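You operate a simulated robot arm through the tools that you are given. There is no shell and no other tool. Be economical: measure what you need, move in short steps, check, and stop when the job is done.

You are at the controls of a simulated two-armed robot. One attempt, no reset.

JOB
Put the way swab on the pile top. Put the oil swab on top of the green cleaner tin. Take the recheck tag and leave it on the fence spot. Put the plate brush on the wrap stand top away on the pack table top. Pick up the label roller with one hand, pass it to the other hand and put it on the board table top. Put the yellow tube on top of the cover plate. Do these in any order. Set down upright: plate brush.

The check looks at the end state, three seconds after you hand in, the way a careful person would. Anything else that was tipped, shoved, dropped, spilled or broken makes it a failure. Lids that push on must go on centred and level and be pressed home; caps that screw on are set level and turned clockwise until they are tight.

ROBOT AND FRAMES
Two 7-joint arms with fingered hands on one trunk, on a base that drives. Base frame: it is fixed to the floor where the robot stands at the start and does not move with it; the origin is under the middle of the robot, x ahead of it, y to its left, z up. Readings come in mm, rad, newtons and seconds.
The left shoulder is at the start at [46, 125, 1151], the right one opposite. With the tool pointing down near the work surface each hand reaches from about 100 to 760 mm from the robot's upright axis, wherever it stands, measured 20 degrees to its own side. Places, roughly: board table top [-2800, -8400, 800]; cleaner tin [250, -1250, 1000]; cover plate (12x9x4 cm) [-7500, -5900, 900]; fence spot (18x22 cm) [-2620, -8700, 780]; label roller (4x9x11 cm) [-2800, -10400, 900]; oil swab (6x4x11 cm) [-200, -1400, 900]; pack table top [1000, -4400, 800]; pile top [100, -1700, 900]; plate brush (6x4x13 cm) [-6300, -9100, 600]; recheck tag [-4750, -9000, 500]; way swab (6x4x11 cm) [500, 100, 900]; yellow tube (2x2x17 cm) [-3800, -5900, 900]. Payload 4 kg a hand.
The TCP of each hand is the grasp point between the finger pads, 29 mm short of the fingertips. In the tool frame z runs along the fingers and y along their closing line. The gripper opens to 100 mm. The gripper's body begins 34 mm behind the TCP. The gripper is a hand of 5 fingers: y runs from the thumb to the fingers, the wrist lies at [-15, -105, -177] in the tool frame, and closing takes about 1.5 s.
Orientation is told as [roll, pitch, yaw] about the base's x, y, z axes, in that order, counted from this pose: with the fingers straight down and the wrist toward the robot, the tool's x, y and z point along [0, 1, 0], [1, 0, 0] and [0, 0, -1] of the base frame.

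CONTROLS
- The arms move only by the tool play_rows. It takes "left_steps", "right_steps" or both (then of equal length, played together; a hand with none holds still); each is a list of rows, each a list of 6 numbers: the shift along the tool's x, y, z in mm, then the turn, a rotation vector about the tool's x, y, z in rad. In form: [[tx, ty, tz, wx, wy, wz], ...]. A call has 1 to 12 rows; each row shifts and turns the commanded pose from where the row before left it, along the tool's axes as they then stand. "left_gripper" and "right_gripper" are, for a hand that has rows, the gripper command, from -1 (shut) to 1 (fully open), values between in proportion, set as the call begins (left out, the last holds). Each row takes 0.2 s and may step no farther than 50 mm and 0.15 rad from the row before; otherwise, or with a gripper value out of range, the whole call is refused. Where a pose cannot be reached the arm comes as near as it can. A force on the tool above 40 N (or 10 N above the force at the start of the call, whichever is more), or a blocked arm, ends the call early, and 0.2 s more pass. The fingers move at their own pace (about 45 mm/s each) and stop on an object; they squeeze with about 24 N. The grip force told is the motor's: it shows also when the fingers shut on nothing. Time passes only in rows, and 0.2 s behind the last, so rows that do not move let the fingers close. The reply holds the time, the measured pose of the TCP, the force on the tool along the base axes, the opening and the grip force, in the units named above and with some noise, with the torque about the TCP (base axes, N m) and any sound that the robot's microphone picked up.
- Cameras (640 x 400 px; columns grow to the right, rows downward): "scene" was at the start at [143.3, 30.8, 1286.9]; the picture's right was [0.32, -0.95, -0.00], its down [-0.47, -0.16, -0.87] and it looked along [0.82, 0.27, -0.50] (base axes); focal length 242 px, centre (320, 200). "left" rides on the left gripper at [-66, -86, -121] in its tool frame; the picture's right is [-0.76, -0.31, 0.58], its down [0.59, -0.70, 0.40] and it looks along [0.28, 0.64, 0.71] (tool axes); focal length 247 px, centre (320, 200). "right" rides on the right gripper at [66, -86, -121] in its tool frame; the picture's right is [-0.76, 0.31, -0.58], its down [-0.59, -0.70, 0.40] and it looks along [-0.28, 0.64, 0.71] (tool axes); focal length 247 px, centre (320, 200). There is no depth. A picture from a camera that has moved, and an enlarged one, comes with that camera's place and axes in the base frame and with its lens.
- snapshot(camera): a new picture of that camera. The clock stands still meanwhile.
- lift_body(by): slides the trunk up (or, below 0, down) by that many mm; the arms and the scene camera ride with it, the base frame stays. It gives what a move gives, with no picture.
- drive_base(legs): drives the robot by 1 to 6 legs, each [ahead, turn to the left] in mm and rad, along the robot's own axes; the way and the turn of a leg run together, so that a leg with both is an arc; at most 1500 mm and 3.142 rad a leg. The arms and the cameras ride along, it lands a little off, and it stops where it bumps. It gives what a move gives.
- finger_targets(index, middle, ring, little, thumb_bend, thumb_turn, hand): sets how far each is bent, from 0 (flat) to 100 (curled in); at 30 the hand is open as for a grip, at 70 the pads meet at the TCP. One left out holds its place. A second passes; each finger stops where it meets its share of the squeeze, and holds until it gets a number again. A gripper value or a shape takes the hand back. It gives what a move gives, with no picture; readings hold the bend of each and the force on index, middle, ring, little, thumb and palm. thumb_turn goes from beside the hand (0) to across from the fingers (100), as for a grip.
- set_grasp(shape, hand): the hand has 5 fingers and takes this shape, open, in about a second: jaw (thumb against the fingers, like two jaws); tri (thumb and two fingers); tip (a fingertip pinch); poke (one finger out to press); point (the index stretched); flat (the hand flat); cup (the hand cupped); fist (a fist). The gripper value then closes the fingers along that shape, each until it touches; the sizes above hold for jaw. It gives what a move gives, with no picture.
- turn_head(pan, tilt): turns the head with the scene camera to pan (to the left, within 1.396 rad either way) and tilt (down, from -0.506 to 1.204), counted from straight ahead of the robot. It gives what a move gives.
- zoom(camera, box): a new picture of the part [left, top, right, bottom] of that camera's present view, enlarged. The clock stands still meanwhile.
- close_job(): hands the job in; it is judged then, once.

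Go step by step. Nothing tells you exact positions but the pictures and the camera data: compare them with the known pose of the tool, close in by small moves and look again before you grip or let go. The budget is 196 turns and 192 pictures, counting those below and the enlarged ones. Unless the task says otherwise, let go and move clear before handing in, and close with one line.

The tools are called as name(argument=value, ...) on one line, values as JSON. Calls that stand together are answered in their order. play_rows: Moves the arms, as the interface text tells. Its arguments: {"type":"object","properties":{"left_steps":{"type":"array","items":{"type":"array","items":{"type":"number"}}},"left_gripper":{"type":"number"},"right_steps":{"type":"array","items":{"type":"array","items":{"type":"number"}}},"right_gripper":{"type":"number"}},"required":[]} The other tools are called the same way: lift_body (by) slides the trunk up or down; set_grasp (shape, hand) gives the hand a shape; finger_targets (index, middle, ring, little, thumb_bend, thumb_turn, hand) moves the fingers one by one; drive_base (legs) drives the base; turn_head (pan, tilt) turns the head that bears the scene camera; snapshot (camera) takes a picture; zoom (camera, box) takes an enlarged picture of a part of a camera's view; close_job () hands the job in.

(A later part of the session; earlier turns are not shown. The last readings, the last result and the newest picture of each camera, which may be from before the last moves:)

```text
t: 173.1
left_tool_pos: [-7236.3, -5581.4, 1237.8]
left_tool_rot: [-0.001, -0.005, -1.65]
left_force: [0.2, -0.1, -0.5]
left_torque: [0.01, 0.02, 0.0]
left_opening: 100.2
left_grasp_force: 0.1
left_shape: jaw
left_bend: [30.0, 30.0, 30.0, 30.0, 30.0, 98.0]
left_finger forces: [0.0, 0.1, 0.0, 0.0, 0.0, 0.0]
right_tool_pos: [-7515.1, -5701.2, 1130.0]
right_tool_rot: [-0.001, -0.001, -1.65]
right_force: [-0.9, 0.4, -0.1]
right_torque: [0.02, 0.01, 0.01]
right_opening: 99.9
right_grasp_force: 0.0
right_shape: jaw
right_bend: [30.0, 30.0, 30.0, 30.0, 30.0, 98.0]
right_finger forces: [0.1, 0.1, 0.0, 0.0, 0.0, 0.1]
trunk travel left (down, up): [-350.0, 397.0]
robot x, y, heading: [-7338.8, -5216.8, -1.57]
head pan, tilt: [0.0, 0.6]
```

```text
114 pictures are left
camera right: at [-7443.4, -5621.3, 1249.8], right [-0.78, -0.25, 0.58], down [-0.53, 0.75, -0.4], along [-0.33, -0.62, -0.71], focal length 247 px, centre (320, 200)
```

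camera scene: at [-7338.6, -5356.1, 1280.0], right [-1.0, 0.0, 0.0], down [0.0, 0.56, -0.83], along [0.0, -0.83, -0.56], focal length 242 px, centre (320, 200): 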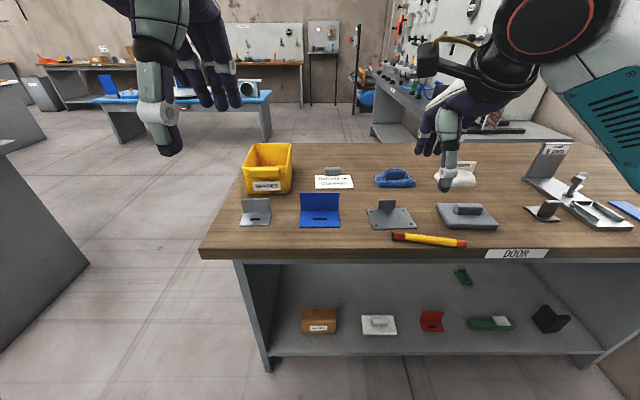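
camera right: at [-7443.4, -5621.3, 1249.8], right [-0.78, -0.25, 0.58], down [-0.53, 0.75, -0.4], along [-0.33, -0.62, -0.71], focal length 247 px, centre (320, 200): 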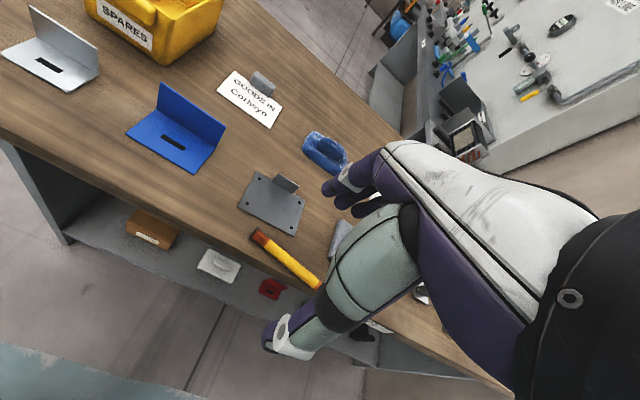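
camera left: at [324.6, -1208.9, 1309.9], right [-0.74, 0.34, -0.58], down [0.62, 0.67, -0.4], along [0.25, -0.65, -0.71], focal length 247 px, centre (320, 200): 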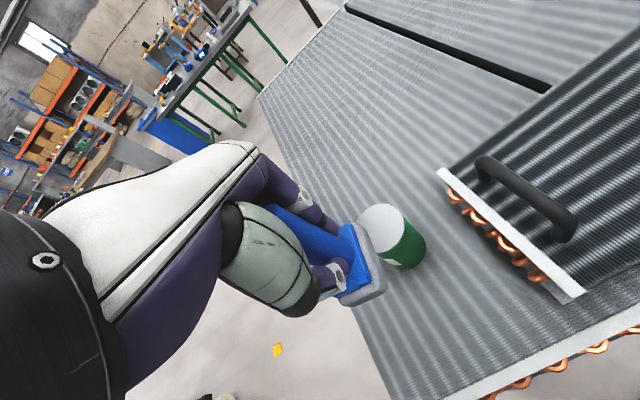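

The tube lies at about [-7609, -5800], running from [-7521, -5813] to [-7696, -5788]. I'll turn the hand square to it and come in above with the fingers part open.

play_rows(right_steps=[[-28.6, 35.4, 0, 0, 0, 0], [-28.6, 35.4, 0, 0, 0, 0], [-28.6, 35.4, 0, 0, 0, 0], [0, 0, 0, 0, 0, 0.062], [0, 0, 45, 0, 0, 0], [0, 0, 45, 0, 0, 0], [0, 0, 45, 0, 0, 0], [0, 0, 40, 0, 0, 0], [0, 0, 0, 0, 0, 0]], right_gripper=0.2)

snapshot(camera="right")

zoom(camera="scene", box=[350, 160, 510, 260])

```text
t: 175.1
left_tool_pos: [-7236.7, -5582.5, 1237.2]
left_tool_rot: [-0.001, -0.002, -1.65]
left_force: [-0.1, 0.0, -0.3]
left_torque: [0.0, 0.0, 0.03]
left_opening: 100.1
left_grasp_force: 0.0
left_shape: jaw
left_bend: [30.0, 30.0, 30.0, 30.0, 30.0, 98.0]
left_finger forces: [0.0, 0.0, 0.1, 0.0, 0.0, 0.1]
right_tool_pos: [-7615.1, -5805.0, 950.5]
right_tool_rot: [0.0, -0.001, -1.709]
right_force: [0.4, -0.2, 0.4]
right_torque: [0.0, 0.02, -0.01]
right_opening: 60.1
right_grasp_force: 0.0
right_shape: jaw
right_bend: [40.0, 39.0, 73.0, 44.0, 30.0, 100.0]
right_finger forces: [0.1, 0.0, 0.0, 0.0, 0.0, 0.0]
trunk travel left (down, up): [-350.0, 397.0]
robot x, y, heading: [-7336.1, -5213.0, -1.579]
head pan, tilt: [0.0, 0.6]
```

```text
113 pictures are left
camera right: at [-7537.5, -5727.9, 1070.5], right [-0.79, -0.2, 0.58], down [-0.49, 0.78, -0.4], along [-0.37, -0.6, -0.71], focal length 247 px, centre (320, 200)
```

right: 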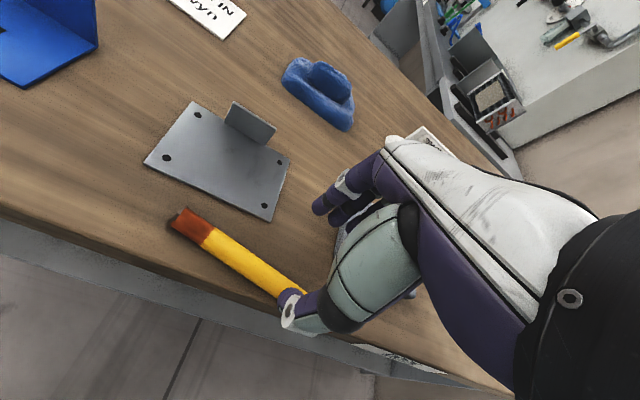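

```text
4.00 times, centred on (430, 210) of scene
camera zoom: at [-7338.7, -5356.8, 1279.9], right [-1.0, 0.0, 0.0], down [0.0, 0.57, -0.82], along [0.0, -0.82, -0.57], focal length 967 px, centre (-120, 160)
```

zoom: 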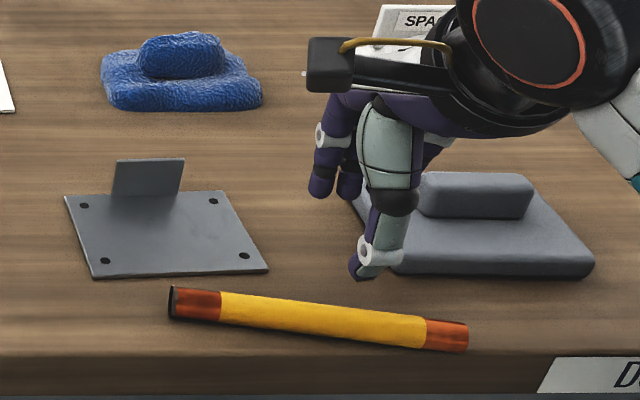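

Aligned. I'll go down to just off the bench, with small steps at the end.

play_rows(right_steps=[[0, 0, 30, 0, 0, 0], [0, 0, 20, 0, 0, 0], [0, 0, 8, 0, 0, 0], [0, 0, 4, 0, 0, 0], [0, 0, 3, 0, 0, 0], [0, 0, 0, 0, 0, 0]])

zoom(camera="scene", box=[370, 180, 490, 260])

zoom(camera="right", box=[220, 180, 420, 305])

```text
t: 176.5
left_tool_pos: [-7237.7, -5582.6, 1238.3]
left_tool_rot: [-0.003, -0.003, -1.649]
left_force: [-0.6, -0.5, -1.4]
left_torque: [0.04, -0.01, 0.0]
left_opening: 99.9
left_grasp_force: 0.1
left_shape: jaw
left_bend: [30.0, 30.0, 30.0, 30.0, 30.0, 98.0]
left_finger forces: [0.0, 0.0, 0.1, 0.0, 0.0, 0.0]
right_tool_pos: [-7612.4, -5803.6, 886.6]
right_tool_rot: [-0.002, 0.0, -1.71]
right_force: [0.1, 0.0, -0.3]
right_torque: [-0.02, 0.0, 0.02]
right_opening: 60.1
right_grasp_force: 0.0
right_shape: jaw
right_bend: [40.0, 39.0, 73.0, 44.0, 30.0, 100.0]
right_finger forces: [0.1, 0.0, 0.0, 0.1, 0.0, 0.1]
trunk travel left (down, up): [-350.0, 397.0]
robot x, y, heading: [-7336.1, -5214.4, -1.578]
head pan, tilt: [0.0, 0.6]
```

```text
5.00 times, centred on (430, 220) of scene
camera zoom: at [-7338.8, -5356.9, 1279.8], right [-1.0, 0.0, 0.0], down [0.0, 0.57, -0.82], along [0.0, -0.82, -0.57], focal length 1208 px, centre (-230, 100)
```

zoom: 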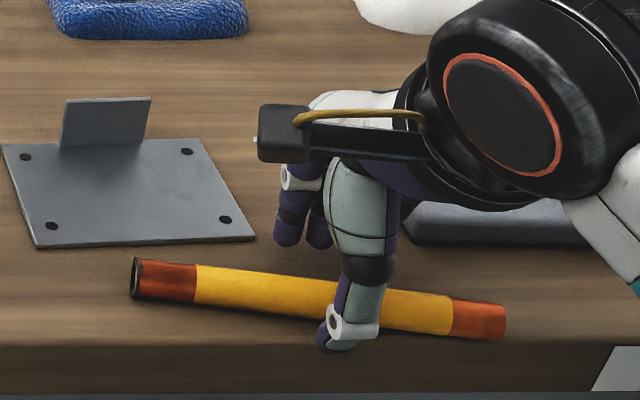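

```text
3.20 times, centred on (320, 242) of right
camera zoom: at [-7536.4, -5727.5, 1006.4], right [-0.79, -0.2, 0.58], down [-0.49, 0.78, -0.4], along [-0.37, -0.6, -0.71], focal length 790 px, centre (320, 64)
```

zoom: 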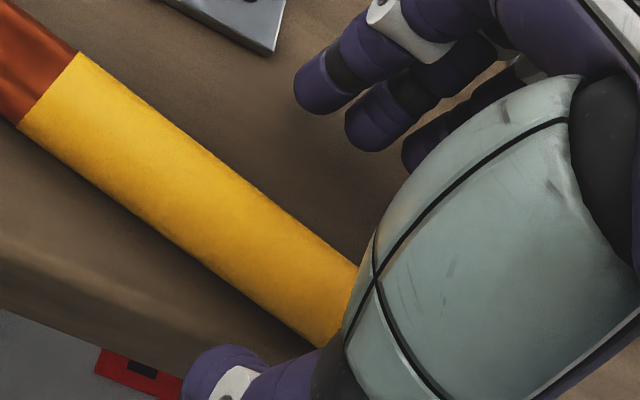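

play_rows(right_steps=[[0, 0, 2, 0, 0, 0], [0, 0, 2, 0, 0, 0], [0, 0, 2, 0, 0, 0], [0, 0, 0, 0, 0, 0]])

zoom(camera="scene", box=[370, 180, 490, 260])

```text
t: 177.5
left_tool_pos: [-7237.9, -5582.1, 1237.6]
left_tool_rot: [-0.004, -0.003, -1.65]
left_force: [0.5, 0.0, 0.3]
left_torque: [0.03, -0.01, -0.04]
left_opening: 100.0
left_grasp_force: 0.2
left_shape: jaw
left_bend: [30.0, 30.0, 30.0, 30.0, 30.0, 98.0]
left_finger forces: [0.1, 0.1, 0.0, 0.0, 0.0, 0.1]
right_tool_pos: [-7612.9, -5803.6, 879.7]
right_tool_rot: [-0.002, -0.001, -1.712]
right_force: [-0.2, -0.1, 2.8]
right_torque: [-0.1, 0.05, -0.03]
right_opening: 60.3
right_grasp_force: 0.1
right_shape: jaw
right_bend: [40.0, 38.0, 73.0, 44.0, 30.0, 100.0]
right_finger forces: [0.1, 2.1, 0.0, 0.0, 0.1, 0.1]
trunk travel left (down, up): [-350.0, 397.0]
robot x, y, heading: [-7339.7, -5214.0, -1.577]
head pan, tilt: [0.0, 0.6]
```

```text
5.00 times, centred on (430, 220) of scene
camera zoom: at [-7338.7, -5356.7, 1279.9], right [-1.0, 0.0, 0.0], down [0.0, 0.57, -0.82], along [0.0, -0.82, -0.57], focal length 1208 px, centre (-230, 100)
```

zoom: 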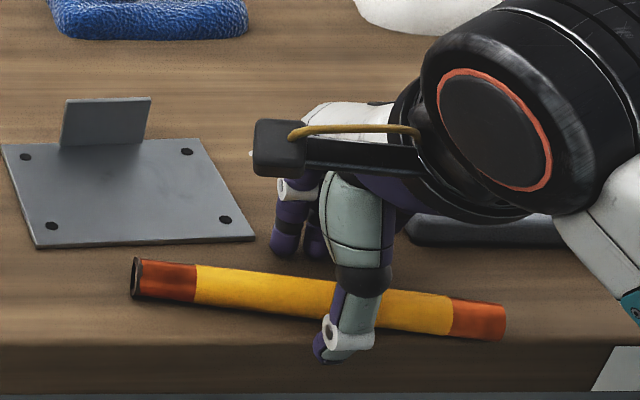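

The fingertip just touches the bench. I'll go back up 1 mm and close.

play_rows(right_steps=[[0, 0, -1, 0, 0, 0], [0, 0, 0, 0, 0, 0], [0, 0, 0, 0, 0, 0], [0, 0, 0, 0, 0, 0], [0, 0, 0, 0, 0, 0], [0, 0, 0, 0, 0, 0], [0, 0, 0, 0, 0, 0], [0, 0, 0, 0, 0, 0]], right_gripper=-1)

zoom(camera="scene", box=[370, 180, 490, 260])

zoom(camera="right", box=[220, 180, 420, 305])

```text
t: 179.3
left_tool_pos: [-7236.7, -5581.6, 1236.9]
left_tool_rot: [-0.001, -0.003, -1.649]
left_force: [0.3, 0.4, 0.3]
left_torque: [0.01, 0.01, -0.01]
left_opening: 100.1
left_grasp_force: 0.1
left_shape: jaw
left_bend: [30.0, 30.0, 30.0, 30.0, 30.0, 98.0]
left_finger forces: [0.0, 0.0, 0.0, 0.0, 0.0, 0.0]
right_tool_pos: [-7612.2, -5803.4, 881.3]
right_tool_rot: [0.0, 0.0, -1.713]
right_force: [0.0, 1.2, 0.7]
right_torque: [0.0, -0.01, -0.01]
right_opening: 21.9
right_grasp_force: 23.7
right_shape: jaw
right_bend: [68.0, 49.0, 73.0, 60.0, 73.0, 100.0]
right_finger forces: [17.1, 0.0, 3.0, 0.0, 21.0, 0.0]
trunk travel left (down, up): [-350.0, 397.0]
robot x, y, heading: [-7336.9, -5212.9, -1.572]
head pan, tilt: [0.0, 0.6]
```

```text
5.00 times, centred on (430, 220) of scene
camera zoom: at [-7338.7, -5356.8, 1279.8], right [-1.0, 0.0, 0.0], down [0.0, 0.57, -0.82], along [0.0, -0.82, -0.57], focal length 1208 px, centre (-230, 100)
```

zoom: 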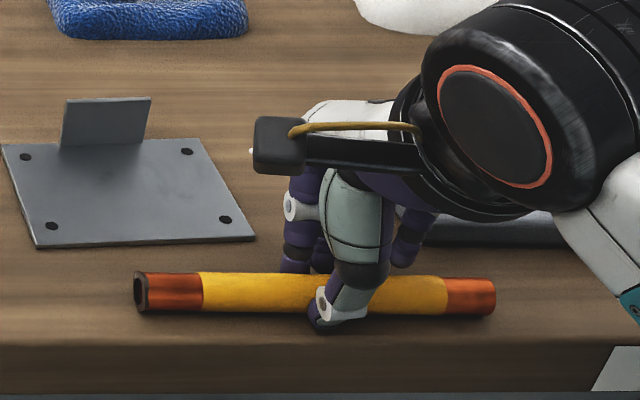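

```text
3.20 times, centred on (320, 242) of right
camera zoom: at [-7535.5, -5726.6, 1001.6], right [-0.79, -0.2, 0.58], down [-0.49, 0.78, -0.4], along [-0.37, -0.6, -0.71], focal length 790 px, centre (320, 64)
```

zoom: 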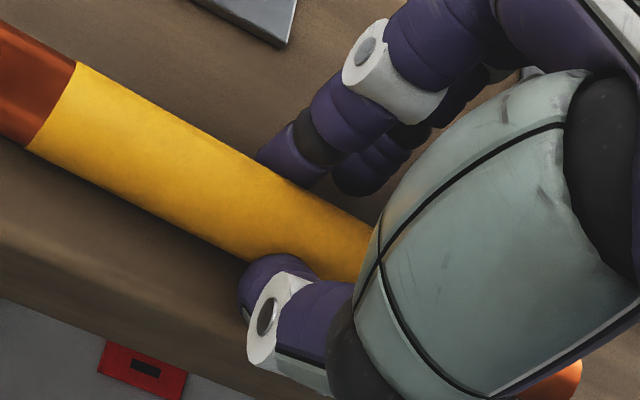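

The tube is gripped and square. I'll lift it and carry it over the plate.

play_rows(right_steps=[[0, 0, -15, 0, 0, 0], [0, 0, -30, 0, 0, 0], [0, 0, -25, 0, 0, 0], [31, 23, 0, 0, 0, 0], [31, 23, 0, 0, 0, 0], [31, 23, 0, 0, 0, 0], [0, 0, 0, 0, 0, 0]])

zoom(camera="scene", box=[350, 160, 490, 250])

snapshot(camera="right")

```text
t: 180.9
left_tool_pos: [-7236.8, -5582.6, 1237.8]
left_tool_rot: [0.0, -0.005, -1.65]
left_force: [-0.3, 0.3, 0.2]
left_torque: [0.04, 0.0, -0.02]
left_opening: 100.0
left_grasp_force: 0.0
left_shape: jaw
left_bend: [30.0, 30.0, 30.0, 30.0, 30.0, 98.0]
left_finger forces: [0.0, 0.0, 0.0, 0.0, 0.0, 0.0]
right_tool_pos: [-7527.8, -5881.4, 951.9]
right_tool_rot: [-0.002, 0.0, -1.713]
right_force: [0.4, 0.2, -1.3]
right_torque: [0.02, 0.0, -0.02]
right_opening: 21.8
right_grasp_force: 24.3
right_shape: jaw
right_bend: [68.0, 49.0, 73.0, 60.0, 73.0, 100.0]
right_finger forces: [16.8, 0.1, 3.1, 0.1, 20.5, 0.0]
trunk travel left (down, up): [-350.0, 397.0]
robot x, y, heading: [-7339.2, -5208.7, -1.576]
head pan, tilt: [0.0, 0.6]
```

```text
4.44 times, centred on (420, 205) of scene
camera zoom: at [-7339.1, -5356.8, 1279.9], right [-1.0, 0.0, 0.0], down [0.0, 0.57, -0.82], along [0.0, -0.82, -0.57], focal length 1074 px, centre (-124, 178)
```

zoom: 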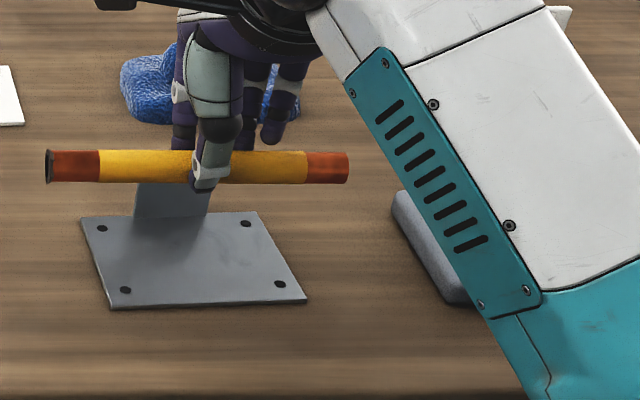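

```text
105 pictures are left
camera right: at [-7452.0, -5805.5, 1073.0], right [-0.79, -0.2, 0.58], down [-0.49, 0.78, -0.4], along [-0.37, -0.6, -0.71], focal length 247 px, centre (320, 200)
```

right: 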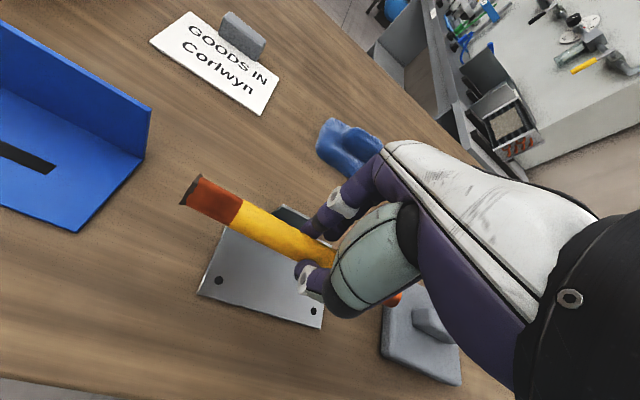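

The tube is level and centred over the plate. Lowering.

play_rows(right_steps=[[-6, 0, 25, 0, 0, 0], [0, 0, 25, 0, 0, 0], [0, 0, 10, 0, 0, 0], [0, 0, 3, 0, 0, 0], [0, 0, 0, 0, 0, 0]])

zoom(camera="scene", box=[350, 180, 450, 243])

```text
t: 182.1
left_tool_pos: [-7237.2, -5581.5, 1236.4]
left_tool_rot: [-0.001, -0.004, -1.651]
left_force: [-0.8, -1.0, -0.5]
left_torque: [0.02, -0.04, -0.02]
left_opening: 100.0
left_grasp_force: 0.1
left_shape: jaw
left_bend: [30.0, 30.0, 30.0, 30.0, 30.0, 98.0]
left_finger forces: [0.0, 0.1, 0.0, 0.1, 0.0, 0.0]
right_tool_pos: [-7536.1, -5883.7, 887.8]
right_tool_rot: [-0.001, 0.001, -1.71]
right_force: [-1.0, -0.2, -0.6]
right_torque: [-0.05, -0.01, 0.03]
right_opening: 21.6
right_grasp_force: 24.3
right_shape: jaw
right_bend: [68.0, 49.0, 73.0, 60.0, 73.0, 100.0]
right_finger forces: [16.9, 0.0, 3.1, 0.0, 20.5, 0.0]
trunk travel left (down, up): [-350.0, 397.0]
robot x, y, heading: [-7334.8, -5216.6, -1.577]
head pan, tilt: [0.0, 0.6]
```

```text
6.35 times, centred on (400, 212) of scene
camera zoom: at [-7338.7, -5357.0, 1279.8], right [-1.0, 0.0, 0.0], down [0.0, 0.57, -0.82], along [0.0, -0.82, -0.57], focal length 1534 px, centre (-188, 127)
```

zoom: 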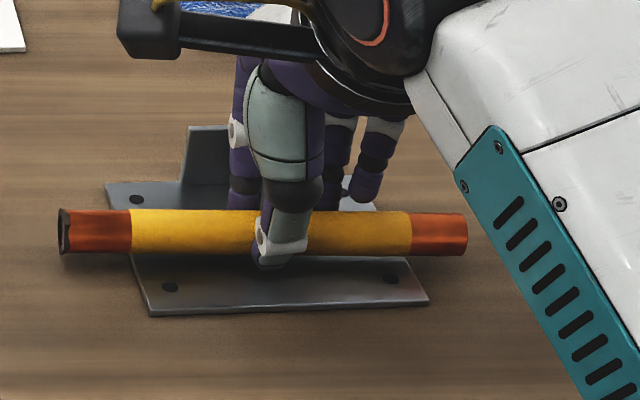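

play_rows(right_steps=[[0, 0, 1, 0, 0, 0], [0, 0, 1, 0, 0, 0], [0, 0, 1, 0, 0, 0], [0, 0, 0, 0, 0, 0]])

play_rows(right_steps=[[0, 0, 1, 0, 0, 0], [0, 0, 0, 0, 0, 0]])

zoom(camera="scene", box=[350, 180, 450, 243])

```text
t: 183.1
left_tool_pos: [-7236.7, -5582.3, 1238.0]
left_tool_rot: [-0.001, -0.003, -1.65]
left_force: [-0.2, 0.5, -0.3]
left_torque: [0.01, -0.01, 0.01]
left_opening: 100.2
left_grasp_force: 0.0
left_shape: jaw
left_bend: [30.0, 30.0, 30.0, 30.0, 30.0, 98.0]
left_finger forces: [0.1, 0.1, 0.0, 0.1, 0.1, 0.0]
right_tool_pos: [-7536.0, -5883.6, 885.6]
right_tool_rot: [0.0, -0.001, -1.711]
right_force: [-0.1, 0.0, -0.2]
right_torque: [0.04, -0.01, 0.05]
right_opening: 21.7
right_grasp_force: 24.2
right_shape: jaw
right_bend: [68.0, 49.0, 73.0, 60.0, 73.0, 100.0]
right_finger forces: [17.0, 0.0, 3.2, 0.0, 20.4, 0.1]
trunk travel left (down, up): [-350.0, 397.0]
robot x, y, heading: [-7340.4, -5214.7, -1.578]
head pan, tilt: [0.0, 0.6]
```

```text
t: 183.7
left_tool_pos: [-7236.6, -5582.1, 1237.9]
left_tool_rot: [-0.004, -0.004, -1.65]
left_force: [-0.4, 0.0, -0.2]
left_torque: [0.01, 0.01, -0.03]
left_opening: 100.0
left_grasp_force: 0.1
left_shape: jaw
left_bend: [30.0, 30.0, 30.0, 30.0, 30.0, 98.0]
left_finger forces: [0.0, 0.0, 0.0, 0.1, 0.1, 0.0]
right_tool_pos: [-7536.1, -5884.5, 885.0]
right_tool_rot: [-0.001, -0.001, -1.713]
right_force: [-1.5, -0.9, 4.5]
right_torque: [-0.02, 0.03, 0.01]
right_opening: 21.8
right_grasp_force: 23.7
right_shape: jaw
right_bend: [68.0, 49.0, 73.0, 60.0, 73.0, 100.0]
right_finger forces: [18.1, 0.1, 3.6, 0.0, 21.7, 0.1]
trunk travel left (down, up): [-350.0, 397.0]
robot x, y, heading: [-7337.4, -5211.0, -1.576]
head pan, tilt: [0.0, 0.6]
```

```text
6.35 times, centred on (400, 212) of scene
camera zoom: at [-7338.7, -5356.4, 1279.9], right [-1.0, 0.0, 0.0], down [0.0, 0.56, -0.83], along [0.0, -0.83, -0.56], focal length 1534 px, centre (-188, 127)
```

zoom: 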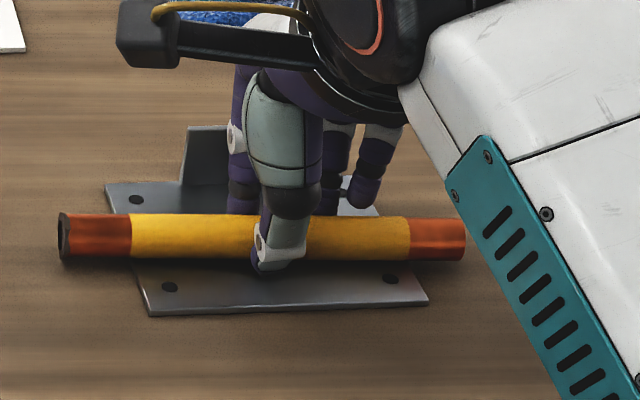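

Contact. I'll open only part way and check that the tube stays.

play_rows(right_steps=[[0, 0, 0, 0, 0, 0], [0, 0, 0, 0, 0, 0], [0, 0, 0, 0, 0, 0], [0, 0, 0, 0, 0, 0]], right_gripper=0)

zoom(camera="scene", box=[350, 180, 450, 243])

```text
t: 184.7
left_tool_pos: [-7237.1, -5583.0, 1237.8]
left_tool_rot: [-0.001, -0.002, -1.649]
left_force: [0.0, -0.5, 0.2]
left_torque: [0.0, 0.0, -0.01]
left_opening: 99.9
left_grasp_force: 0.0
left_shape: jaw
left_bend: [30.0, 30.0, 30.0, 30.0, 30.0, 98.0]
left_finger forces: [0.0, 0.0, 0.0, 0.0, 0.1, 0.1]
right_tool_pos: [-7536.3, -5884.0, 883.6]
right_tool_rot: [-0.002, -0.001, -1.713]
right_force: [0.5, 0.2, 3.4]
right_torque: [0.08, -0.07, 0.01]
right_opening: 49.9
right_grasp_force: 0.1
right_shape: jaw
right_bend: [41.0, 43.0, 74.0, 49.0, 33.0, 100.0]
right_finger forces: [0.1, 0.4, 0.0, 0.0, 2.7, 0.1]
trunk travel left (down, up): [-350.0, 397.0]
robot x, y, heading: [-7337.7, -5212.1, -1.572]
head pan, tilt: [0.0, 0.6]
```

```text
6.35 times, centred on (400, 212) of scene
camera zoom: at [-7338.6, -5356.7, 1279.9], right [-1.0, 0.0, 0.0], down [0.0, 0.57, -0.82], along [0.0, -0.82, -0.57], focal length 1534 px, centre (-188, 127)
```

zoom: 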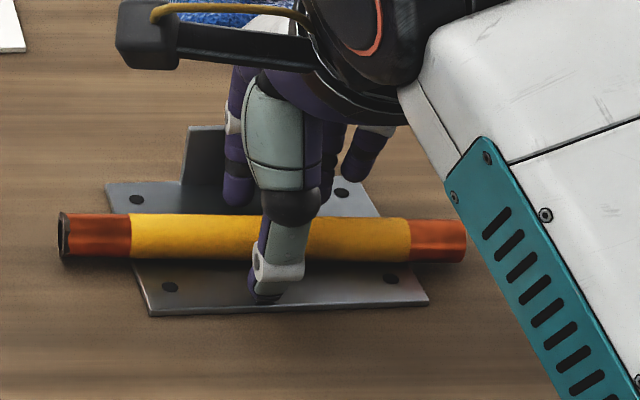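

The tube rests on the plate. The ring finger is still curled; I'll open just that one before rising.

finger_targets(hand="right", ring=40)

play_rows(right_steps=[[0, 0, -5, 0, 0, 0], [0, 0, -10, 0, 0, 0], [0, 0, -20, 0, 0, 0], [0, 0, -40, 0, 0, 0], [0, 0, -50, 0, 0, 0], [0, 0, -50, 0, 0, 0]])

zoom(camera="scene", box=[340, 150, 500, 250])

```text
t: 185.7
left_tool_pos: [-7236.3, -5581.9, 1237.5]
left_tool_rot: [-0.002, -0.004, -1.649]
left_force: [0.0, -0.2, -0.5]
left_torque: [0.0, -0.01, -0.04]
left_opening: 100.1
left_grasp_force: 0.1
left_shape: jaw
left_bend: [30.0, 30.0, 30.0, 30.0, 30.0, 98.0]
left_finger forces: [0.0, 0.0, 0.1, 0.0, 0.0, 0.0]
right_tool_pos: [-7536.6, -5883.5, 883.6]
right_tool_rot: [-0.002, 0.0, -1.711]
right_force: [-0.2, -0.2, 3.2]
right_torque: [0.07, -0.04, -0.04]
right_opening: 48.3
right_grasp_force: 1.2
right_shape: fingers
right_bend: [41.0, 43.0, 40.0, 49.0, 33.0, 100.0]
right_finger forces: [0.0, 0.6, 0.1, 0.0, 2.5, 0.1]
trunk travel left (down, up): [-350.0, 397.0]
robot x, y, heading: [-7343.2, -5214.2, -1.575]
head pan, tilt: [0.0, 0.6]
```

```text
t: 187.1
left_tool_pos: [-7236.6, -5582.6, 1238.7]
left_tool_rot: [-0.001, -0.003, -1.65]
left_force: [0.7, 0.0, -0.1]
left_torque: [0.01, -0.03, 0.0]
left_opening: 100.3
left_grasp_force: 0.1
left_shape: jaw
left_bend: [30.0, 30.0, 30.0, 30.0, 30.0, 98.0]
left_finger forces: [0.0, 0.1, 0.1, 0.1, 0.0, 0.1]
right_tool_pos: [-7534.7, -5881.9, 1059.4]
right_tool_rot: [-0.003, 0.001, -1.71]
right_force: [-0.5, 0.5, 0.7]
right_torque: [0.0, -0.03, -0.01]
right_opening: 50.1
right_grasp_force: 0.1
right_shape: fingers
right_bend: [41.0, 43.0, 40.0, 49.0, 35.0, 100.0]
right_finger forces: [0.0, 0.0, 0.0, 0.0, 0.0, 0.1]
trunk travel left (down, up): [-350.0, 397.0]
robot x, y, heading: [-7339.5, -5213.5, -1.578]
head pan, tilt: [0.0, 0.6]
```

```text
4.00 times, centred on (420, 200) of scene
camera zoom: at [-7338.4, -5356.5, 1279.9], right [-1.0, 0.0, 0.0], down [0.0, 0.56, -0.83], along [0.0, -0.83, -0.56], focal length 967 px, centre (-80, 200)
```

zoom: 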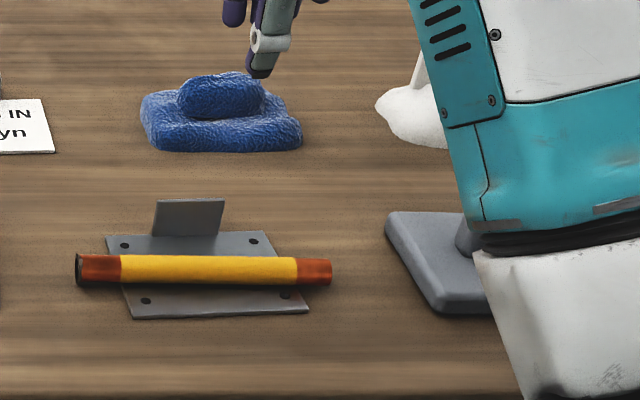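

The tube lies on the plate. I'll tuck the right hand in, back away and go around the bench's left end.

play_rows(right_steps=[[0, 0, -50, 0, 0, 0], [0, 0, -50, 0, 0, 0], [0, -48, -40, 0, 0, 0.06], [0, -48, -20, 0, 0, 0], [0, -48, 0, 0, 0, 0], [0, -48, 0, 0, 0, 0], [0, -48, 0, 0, 0, 0], [0, -48, 0, 0, 0, 0]], right_gripper=1)

drive_base(legs=[[-250, 0], [0, 1.571], [880, 0], [0, -1.571]])

turn_head(pan=0, tilt=0.25)

snapshot(camera="scene")

```text
refused: row 3 steps farther than a row can; nothing moved
```

```text
t: 201.0
left_tool_pos: [-6406.7, -5394.1, 1238.3]
left_tool_rot: [-0.001, -0.004, -1.756]
left_force: [0.3, -0.5, 0.5]
left_torque: [0.0, 0.0, -0.01]
left_opening: 99.9
left_grasp_force: 0.0
left_shape: jaw
left_bend: [30.0, 30.0, 30.0, 30.0, 30.0, 98.0]
left_finger forces: [0.0, 0.0, 0.0, 0.0, 0.1, 0.1]
right_tool_pos: [-6736.9, -5661.3, 1058.0]
right_tool_rot: [-0.002, 0.0, -1.817]
right_force: [-0.2, -0.8, -0.2]
right_torque: [0.03, 0.0, -0.01]
right_opening: 50.2
right_grasp_force: 0.1
right_shape: fingers
right_bend: [41.0, 43.0, 40.0, 49.0, 35.0, 100.0]
right_finger forces: [0.0, 0.1, 0.0, 0.0, 0.0, 0.0]
trunk travel left (down, up): [-350.0, 397.0]
robot x, y, heading: [-6466.0, -5017.3, -1.68]
head pan, tilt: [0.0, 0.6]
```

```text
t: 201.8
left_tool_pos: [-6405.8, -5394.1, 1236.8]
left_tool_rot: [-0.001, -0.004, -1.754]
left_force: [-0.4, 0.1, 0.1]
left_torque: [-0.04, 0.0, 0.01]
left_opening: 99.9
left_grasp_force: 0.1
left_shape: jaw
left_bend: [30.0, 30.0, 30.0, 30.0, 30.0, 98.0]
left_finger forces: [0.0, 0.0, 0.1, 0.1, 0.0, 0.1]
right_tool_pos: [-6735.2, -5662.3, 1057.3]
right_tool_rot: [-0.002, 0.001, -1.816]
right_force: [0.0, 0.5, 0.1]
right_torque: [-0.01, -0.01, 0.01]
right_opening: 50.3
right_grasp_force: 0.0
right_shape: fingers
right_bend: [41.0, 43.0, 40.0, 49.0, 35.0, 100.0]
right_finger forces: [0.0, 0.0, 0.1, 0.1, 0.1, 0.0]
trunk travel left (down, up): [-350.0, 397.0]
robot x, y, heading: [-6466.7, -5014.4, -1.682]
head pan, tilt: [0.0, 0.25]
```

```text
100 pictures are left
camera scene: at [-6484.6, -5165.1, 1311.9], right [-0.99, 0.11, 0.0], down [0.03, 0.25, -0.97], along [-0.11, -0.96, -0.25], focal length 242 px, centre (320, 200)
```

scene: 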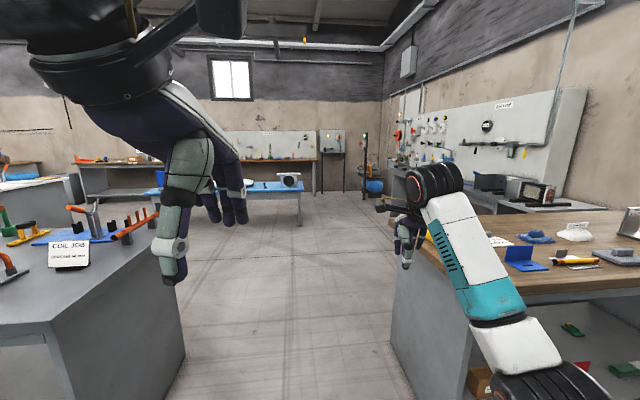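

The drive went ahead with the arm still out, but nothing was touched. I'll tuck the right arm now, then go down the aisle toward the low blue stand at the back.

play_rows(right_steps=[[0, 0, -48, 0, 0, 0], [0, 0, -48, 0, 0, 0], [0, 0, -48, 0, 0, 0], [0, -48, 0, 0, 0, 0], [0, -48, 0, 0, 0, 0], [0, -48, 0, 0, 0, 0], [0, -48, 0, 0, 0, 0], [0, -48, 0, 0, 0, 0]], right_gripper=1)

drive_base(legs=[[0, 0.13], [1500, 0], [1450, 0]])

turn_head(pan=0, tilt=0.5)

snapshot(camera="scene")

```text
t: 203.6
left_tool_pos: [-6406.8, -5393.7, 1237.9]
left_tool_rot: [-0.002, -0.003, -1.756]
left_force: [0.8, 0.6, 1.3]
left_torque: [-0.02, -0.03, -0.02]
left_opening: 99.9
left_grasp_force: 0.0
left_shape: jaw
left_bend: [30.0, 30.0, 30.0, 30.0, 30.0, 98.0]
left_finger forces: [0.0, 0.1, 0.1, 0.0, 0.0, 0.0]
right_tool_pos: [-6679.0, -5428.4, 1199.9]
right_tool_rot: [-0.002, 0.0, -1.819]
right_force: [0.3, -1.1, 0.7]
right_torque: [-0.01, 0.0, 0.02]
right_opening: 100.1
right_grasp_force: 0.1
right_shape: jaw
right_bend: [30.0, 30.0, 30.0, 30.0, 30.0, 98.0]
right_finger forces: [0.1, 0.0, 0.0, 0.0, 0.0, 0.0]
trunk travel left (down, up): [-350.0, 397.0]
robot x, y, heading: [-6467.1, -5017.0, -1.68]
head pan, tilt: [0.0, 0.25]
```

```text
t: 218.2
left_tool_pos: [-6254.8, -8266.9, 1238.3]
left_tool_rot: [-0.003, -0.002, -1.604]
left_force: [-0.2, 0.4, 1.3]
left_torque: [-0.01, 0.0, -0.01]
left_opening: 100.0
left_grasp_force: 0.0
left_shape: jaw
left_bend: [30.0, 30.0, 30.0, 30.0, 30.0, 98.0]
left_finger forces: [0.0, 0.0, 0.1, 0.1, 0.0, 0.1]
right_tool_pos: [-6518.5, -8342.5, 1201.1]
right_tool_rot: [-0.002, 0.0, -1.668]
right_force: [-0.1, 0.4, 0.2]
right_torque: [-0.01, 0.0, 0.04]
right_opening: 99.9
right_grasp_force: 0.2
right_shape: jaw
right_bend: [30.0, 30.0, 30.0, 30.0, 30.0, 98.0]
right_finger forces: [0.1, 0.0, 0.0, 0.0, 0.0, 0.1]
trunk travel left (down, up): [-350.0, 397.0]
robot x, y, heading: [-6371.4, -7900.9, -1.531]
head pan, tilt: [0.0, 0.25]
```

```text
t: 218.9
left_tool_pos: [-6254.8, -8266.1, 1238.6]
left_tool_rot: [-0.003, -0.002, -1.606]
left_force: [-0.7, -0.1, 0.1]
left_torque: [0.0, -0.01, -0.03]
left_opening: 100.1
left_grasp_force: 0.1
left_shape: jaw
left_bend: [30.0, 30.0, 30.0, 30.0, 30.0, 98.0]
left_finger forces: [0.0, 0.1, 0.0, 0.1, 0.0, 0.0]
right_tool_pos: [-6518.9, -8342.5, 1200.1]
right_tool_rot: [-0.002, 0.0, -1.666]
right_force: [0.0, -0.2, -1.2]
right_torque: [0.03, 0.01, -0.02]
right_opening: 99.8
right_grasp_force: 0.1
right_shape: jaw
right_bend: [30.0, 30.0, 30.0, 30.0, 30.0, 98.0]
right_finger forces: [0.0, 0.0, 0.0, 0.1, 0.0, 0.0]
trunk travel left (down, up): [-350.0, 397.0]
robot x, y, heading: [-6373.1, -7901.6, -1.53]
head pan, tilt: [0.0, 0.499]
```

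```text
99 pictures are left
camera scene: at [-6366.8, -8048.8, 1289.0], right [-1.0, -0.04, 0.0], down [-0.02, 0.48, -0.88], along [0.04, -0.88, -0.48], focal length 242 px, centre (320, 200)
```

scene: 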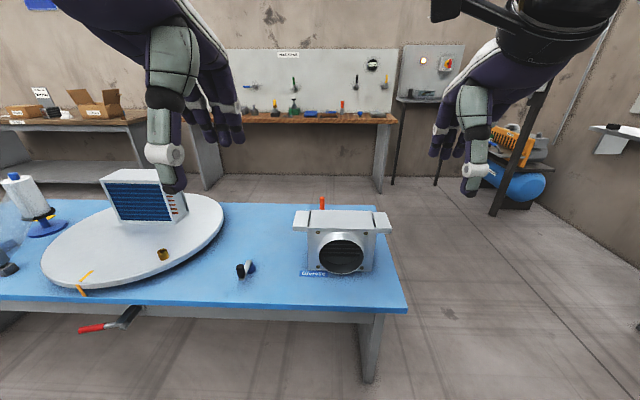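

zoom(camera="scene", box=[220, 180, 420, 305])

```text
3.20 times, centred on (320, 242) of scene
camera zoom: at [-6366.8, -8048.8, 1289.0], right [-1.0, -0.04, 0.0], down [-0.02, 0.48, -0.88], along [0.04, -0.88, -0.48], focal length 773 px, centre (320, 64)
```

zoom: 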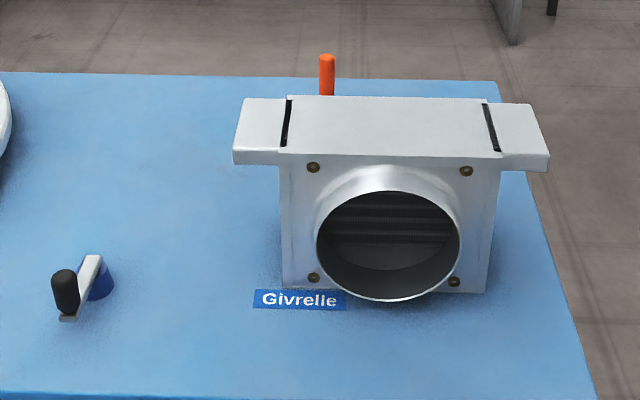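

The orange handle behind the ducted box is probably the brush, so it's best reached from behind the stand. I'll drive around its right end.

drive_base(legs=[[0, -0.81], [1115, 0], [0, 0.77], [1000, 0], [0, 1.571]])

snapshot(camera="scene")

```text
t: 237.6
left_tool_pos: [-6697.8, -9566.7, 1237.7]
left_tool_rot: [-0.002, -0.004, -0.003]
left_force: [0.6, -0.1, 0.2]
left_torque: [0.03, 0.01, -0.02]
left_opening: 100.1
left_grasp_force: 0.1
left_shape: jaw
left_bend: [30.0, 30.0, 30.0, 30.0, 30.0, 98.0]
left_finger forces: [0.1, 0.0, 0.0, 0.0, 0.1, 0.0]
right_tool_pos: [-6614.2, -9828.5, 1200.0]
right_tool_rot: [-0.001, -0.001, -0.065]
right_force: [-0.7, -0.4, -0.1]
right_torque: [-0.01, -0.01, -0.01]
right_opening: 100.2
right_grasp_force: 0.0
right_shape: jaw
right_bend: [30.0, 30.0, 30.0, 30.0, 30.0, 98.0]
right_finger forces: [0.0, 0.0, 0.0, 0.0, 0.0, 0.0]
trunk travel left (down, up): [-350.0, 397.0]
robot x, y, heading: [-7054.4, -9695.3, 0.069]
head pan, tilt: [0.0, 0.499]
```

```text
97 pictures are left
camera scene: at [-6910.2, -9682.8, 1288.9], right [0.07, -1.0, 0.0], down [-0.48, -0.03, -0.88], along [0.88, 0.06, -0.48], focal length 242 px, centre (320, 200)
```

scene: 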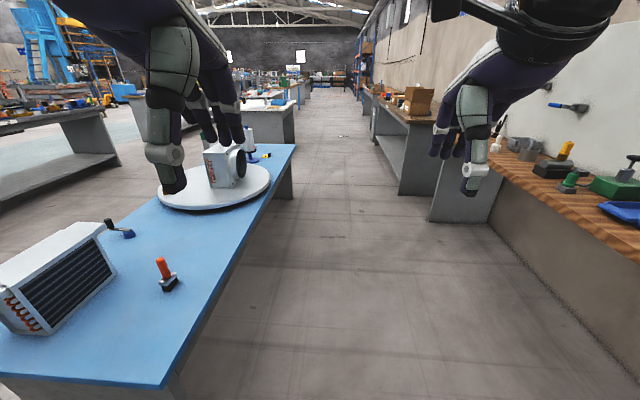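

The brush stands on the stand at about [-6303, -9060]. I'll line up behind the stand and face it.

drive_base(legs=[[875, 0], [0, 1.502]])

lift_body(by=-200)

turn_head(pan=0.1, tilt=0.7)

snapshot(camera="scene")

snapshot(camera="left")

```text
t: 246.1
left_tool_pos: [-6262.4, -9269.0, 1237.9]
left_tool_rot: [-0.002, -0.002, 1.499]
left_force: [0.1, 0.2, -0.9]
left_torque: [-0.01, -0.02, -0.05]
left_opening: 99.9
left_grasp_force: 0.0
left_shape: jaw
left_bend: [30.0, 30.0, 30.0, 30.0, 30.0, 98.0]
left_finger forces: [0.0, 0.1, 0.1, 0.1, 0.0, 0.0]
right_tool_pos: [-5996.4, -9203.9, 1199.9]
right_tool_rot: [-0.002, -0.003, 1.438]
right_force: [0.4, -0.6, 0.4]
right_torque: [0.01, -0.02, 0.01]
right_opening: 99.5
right_grasp_force: 0.1
right_shape: jaw
right_bend: [30.0, 30.0, 30.0, 30.0, 30.0, 98.0]
right_finger forces: [0.0, 0.0, 0.1, 0.0, 0.0, 0.1]
trunk travel left (down, up): [-350.0, 397.0]
robot x, y, heading: [-6159.3, -9637.6, 1.572]
head pan, tilt: [0.0, 0.499]
```

```text
t: 248.3
left_tool_pos: [-6261.8, -9270.3, 1038.3]
left_tool_rot: [-0.002, -0.003, 1.501]
left_force: [0.1, 0.1, 0.5]
left_torque: [0.03, 0.03, 0.02]
left_opening: 99.6
left_grasp_force: 0.2
left_shape: jaw
left_bend: [30.0, 30.0, 30.0, 30.0, 30.0, 98.0]
left_finger forces: [0.0, 0.1, 0.0, 0.1, 0.0, 0.0]
right_tool_pos: [-5995.9, -9204.6, 1001.2]
right_tool_rot: [-0.002, -0.002, 1.437]
right_force: [-1.2, -0.3, 0.1]
right_torque: [-0.02, 0.03, -0.03]
right_opening: 99.9
right_grasp_force: 0.1
right_shape: jaw
right_bend: [30.0, 30.0, 30.0, 30.0, 30.0, 98.0]
right_finger forces: [0.0, 0.0, 0.1, 0.0, 0.1, 0.0]
trunk travel left (down, up): [-150.0, 597.0]
robot x, y, heading: [-6163.2, -9637.9, 1.576]
head pan, tilt: [0.0, 0.499]
```

```text
t: 249.0
left_tool_pos: [-6262.8, -9269.9, 1037.4]
left_tool_rot: [-0.001, -0.005, 1.499]
left_force: [0.2, 0.0, 0.4]
left_torque: [0.0, 0.03, 0.04]
left_opening: 100.0
left_grasp_force: 0.1
left_shape: jaw
left_bend: [30.0, 30.0, 30.0, 30.0, 30.0, 98.0]
left_finger forces: [0.0, 0.1, 0.1, 0.1, 0.0, 0.0]
right_tool_pos: [-5995.7, -9204.3, 998.7]
right_tool_rot: [-0.001, 0.001, 1.438]
right_force: [0.2, -1.1, -1.1]
right_torque: [0.02, 0.03, 0.02]
right_opening: 99.8
right_grasp_force: 0.1
right_shape: jaw
right_bend: [30.0, 30.0, 30.0, 30.0, 30.0, 98.0]
right_finger forces: [0.0, 0.0, 0.0, 0.1, 0.1, 0.0]
trunk travel left (down, up): [-150.0, 597.0]
robot x, y, heading: [-6157.1, -9638.5, 1.577]
head pan, tilt: [0.099, 0.7]
```

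```text
96 pictures are left
camera scene: at [-6167.6, -9428.8, 1064.4], right [0.99, 0.1, 0.0], down [0.07, -0.64, -0.77], along [-0.08, 0.76, -0.64], focal length 242 px, centre (320, 200)
```

scene: 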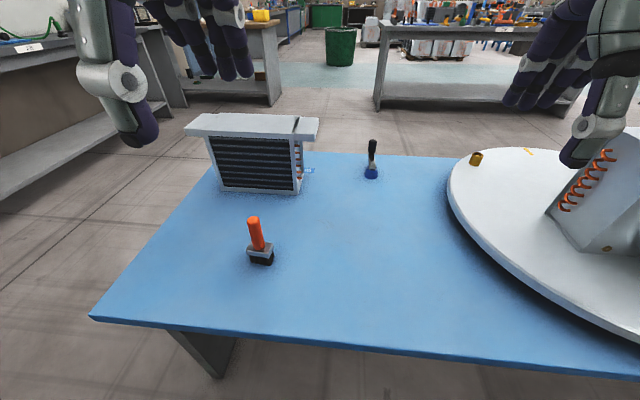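

```text
95 pictures are left
camera left: at [-6202.7, -9360.6, 1158.7], right [0.73, -0.36, -0.58], down [-0.64, -0.66, -0.4], along [-0.24, 0.66, -0.71], focal length 247 px, centre (320, 200)
```

left: 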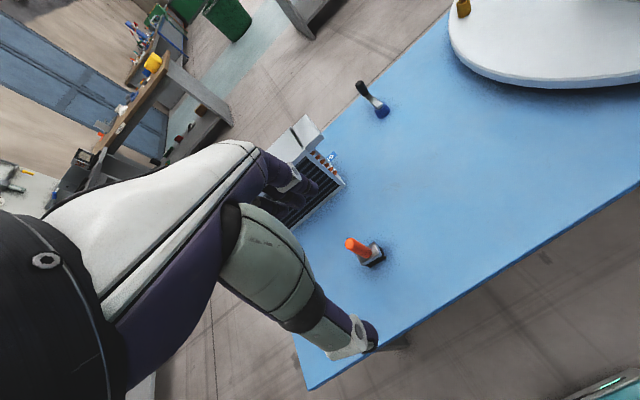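

zoom(camera="scene", box=[210, 195, 310, 275])

```text
5.00 times, centred on (260, 235) of scene
camera zoom: at [-6167.6, -9428.8, 1064.4], right [0.99, 0.1, 0.0], down [0.07, -0.64, -0.77], along [-0.08, 0.76, -0.64], focal length 1208 px, centre (620, 25)
```

zoom: 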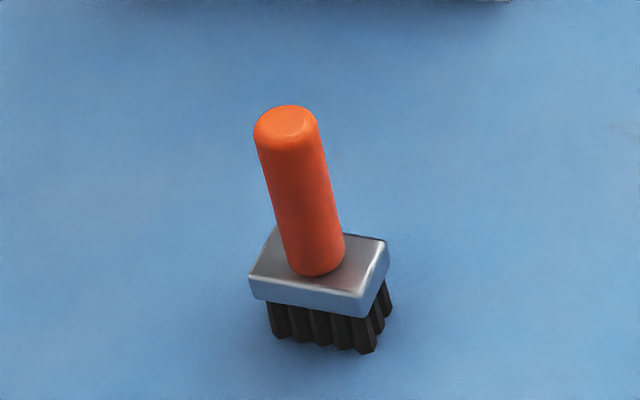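

The brush stands on its bristles with a round handle, axis about [-6336, -9102], top about z 728. I'm moving the left hand over it.

play_rows(left_steps=[[21.3, 40.6, 0, 0, 0, 0], [21.3, 40.6, 0, 0, 0, 0], [21.3, 40.6, 0, 0, 0, 0], [21.3, 40.6, 0, 0, 0, 0], [0, 0, 49, 0, 0, 0], [0, 0, 49, 0, 0, 0], [0, 0, 49, 0, 0, 0], [0, 0, 49, 0, 0, 0], [0, 0, 40, 0, 0, 0], [0, 0, 0, 0, 0, 0]], left_gripper=1)

snapshot(camera="left")

```text
t: 251.2
left_tool_pos: [-6333.3, -9099.7, 798.6]
left_tool_rot: [-0.002, -0.005, 1.5]
left_force: [-0.3, -0.4, -0.2]
left_torque: [0.03, -0.02, 0.02]
left_opening: 99.9
left_grasp_force: 0.0
left_shape: jaw
left_bend: [30.0, 30.0, 30.0, 30.0, 30.0, 98.0]
left_finger forces: [0.1, 0.1, 0.0, 0.1, 0.0, 0.0]
right_tool_pos: [-5997.2, -9203.6, 999.4]
right_tool_rot: [-0.003, 0.0, 1.438]
right_force: [-0.3, 0.3, -0.2]
right_torque: [0.01, -0.02, 0.0]
right_opening: 99.9
right_grasp_force: 0.0
right_shape: jaw
right_bend: [30.0, 30.0, 30.0, 30.0, 30.0, 98.0]
right_finger forces: [0.1, 0.1, 0.0, 0.0, 0.0, 0.0]
trunk travel left (down, up): [-150.0, 597.0]
robot x, y, heading: [-6157.5, -9640.3, 1.576]
head pan, tilt: [0.099, 0.7]
```

```text
93 pictures are left
camera left: at [-6273.7, -9190.8, 920.0], right [0.73, -0.36, -0.58], down [-0.64, -0.66, -0.4], along [-0.24, 0.66, -0.71], focal length 247 px, centre (320, 200)
```

left: 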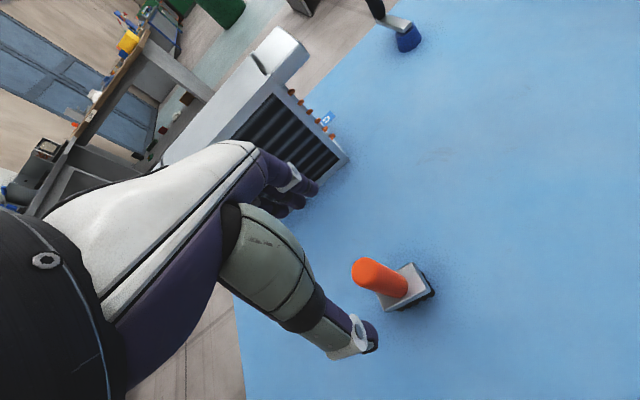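

Aligned to within 5 mm. Going down, gripping and lifting.

play_rows(left_steps=[[0, -5, 35, 0, 0, 0], [0, 0, 35, 0, 0, 0], [0, 0, 28, 0, 0, 0], [0, 0, 0, 0, 0, 0]])

play_rows(left_steps=[[0, 0, 0, 0, 0, 0], [0, 0, 0, 0, 0, 0], [0, 0, 0, 0, 0, 0], [0, 0, 0, 0, 0, 0], [0, 0, 0, 0, 0, 0], [0, 0, 0, 0, 0, 0], [0, 0, 0, 0, 0, 0], [0, 0, 0, 0, 0, 0]], left_gripper=-1)

snapshot(camera="left")

```text
t: 252.2
left_tool_pos: [-6335.2, -9104.9, 702.7]
left_tool_rot: [-0.002, -0.003, 1.5]
left_force: [-0.3, -0.5, -0.5]
left_torque: [-0.01, -0.01, 0.0]
left_opening: 99.8
left_grasp_force: 0.0
left_shape: jaw
left_bend: [30.0, 30.0, 30.0, 30.0, 30.0, 98.0]
left_finger forces: [0.1, 0.0, 0.0, 0.1, 0.0, 0.0]
right_tool_pos: [-5996.0, -9203.8, 1000.8]
right_tool_rot: [0.0, -0.002, 1.437]
right_force: [0.5, -0.3, 0.1]
right_torque: [0.01, -0.02, -0.03]
right_opening: 99.8
right_grasp_force: 0.1
right_shape: jaw
right_bend: [30.0, 30.0, 30.0, 30.0, 30.0, 98.0]
right_finger forces: [0.1, 0.0, 0.0, 0.0, 0.1, 0.1]
trunk travel left (down, up): [-150.0, 597.0]
robot x, y, heading: [-6159.7, -9635.0, 1.577]
head pan, tilt: [0.099, 0.7]
```

```text
t: 254.0
left_tool_pos: [-6333.5, -9104.7, 702.1]
left_tool_rot: [-0.002, -0.002, 1.498]
left_force: [-0.7, 0.0, 0.2]
left_torque: [-0.01, 0.03, 0.02]
left_opening: 15.9
left_grasp_force: 24.4
left_shape: jaw
left_bend: [63.0, 61.0, 68.0, 68.0, 55.0, 100.0]
left_finger forces: [11.9, 8.1, 0.1, 0.0, 19.7, 0.1]
right_tool_pos: [-5995.8, -9204.5, 1000.6]
right_tool_rot: [-0.001, 0.001, 1.438]
right_force: [0.2, 0.0, 0.3]
right_torque: [0.02, -0.01, 0.0]
right_opening: 100.2
right_grasp_force: 0.0
right_shape: jaw
right_bend: [30.0, 30.0, 30.0, 30.0, 30.0, 98.0]
right_finger forces: [0.2, 0.0, 0.1, 0.0, 0.1, 0.0]
trunk travel left (down, up): [-150.0, 597.0]
robot x, y, heading: [-6157.0, -9637.9, 1.573]
head pan, tilt: [0.099, 0.7]
```

```text
92 pictures are left
camera left: at [-6274.2, -9195.3, 824.2], right [0.73, -0.36, -0.58], down [-0.64, -0.66, -0.4], along [-0.24, 0.66, -0.71], focal length 247 px, centre (320, 200)
```

left: 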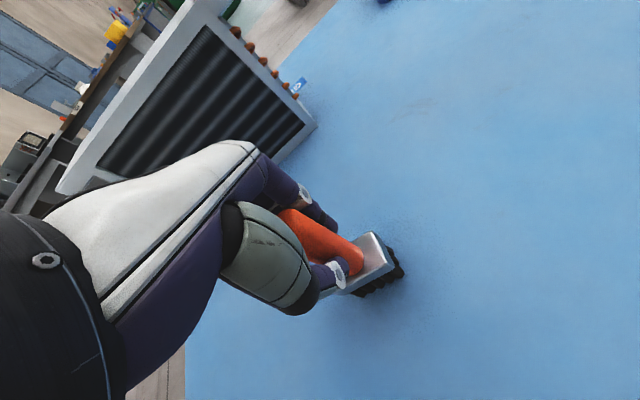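

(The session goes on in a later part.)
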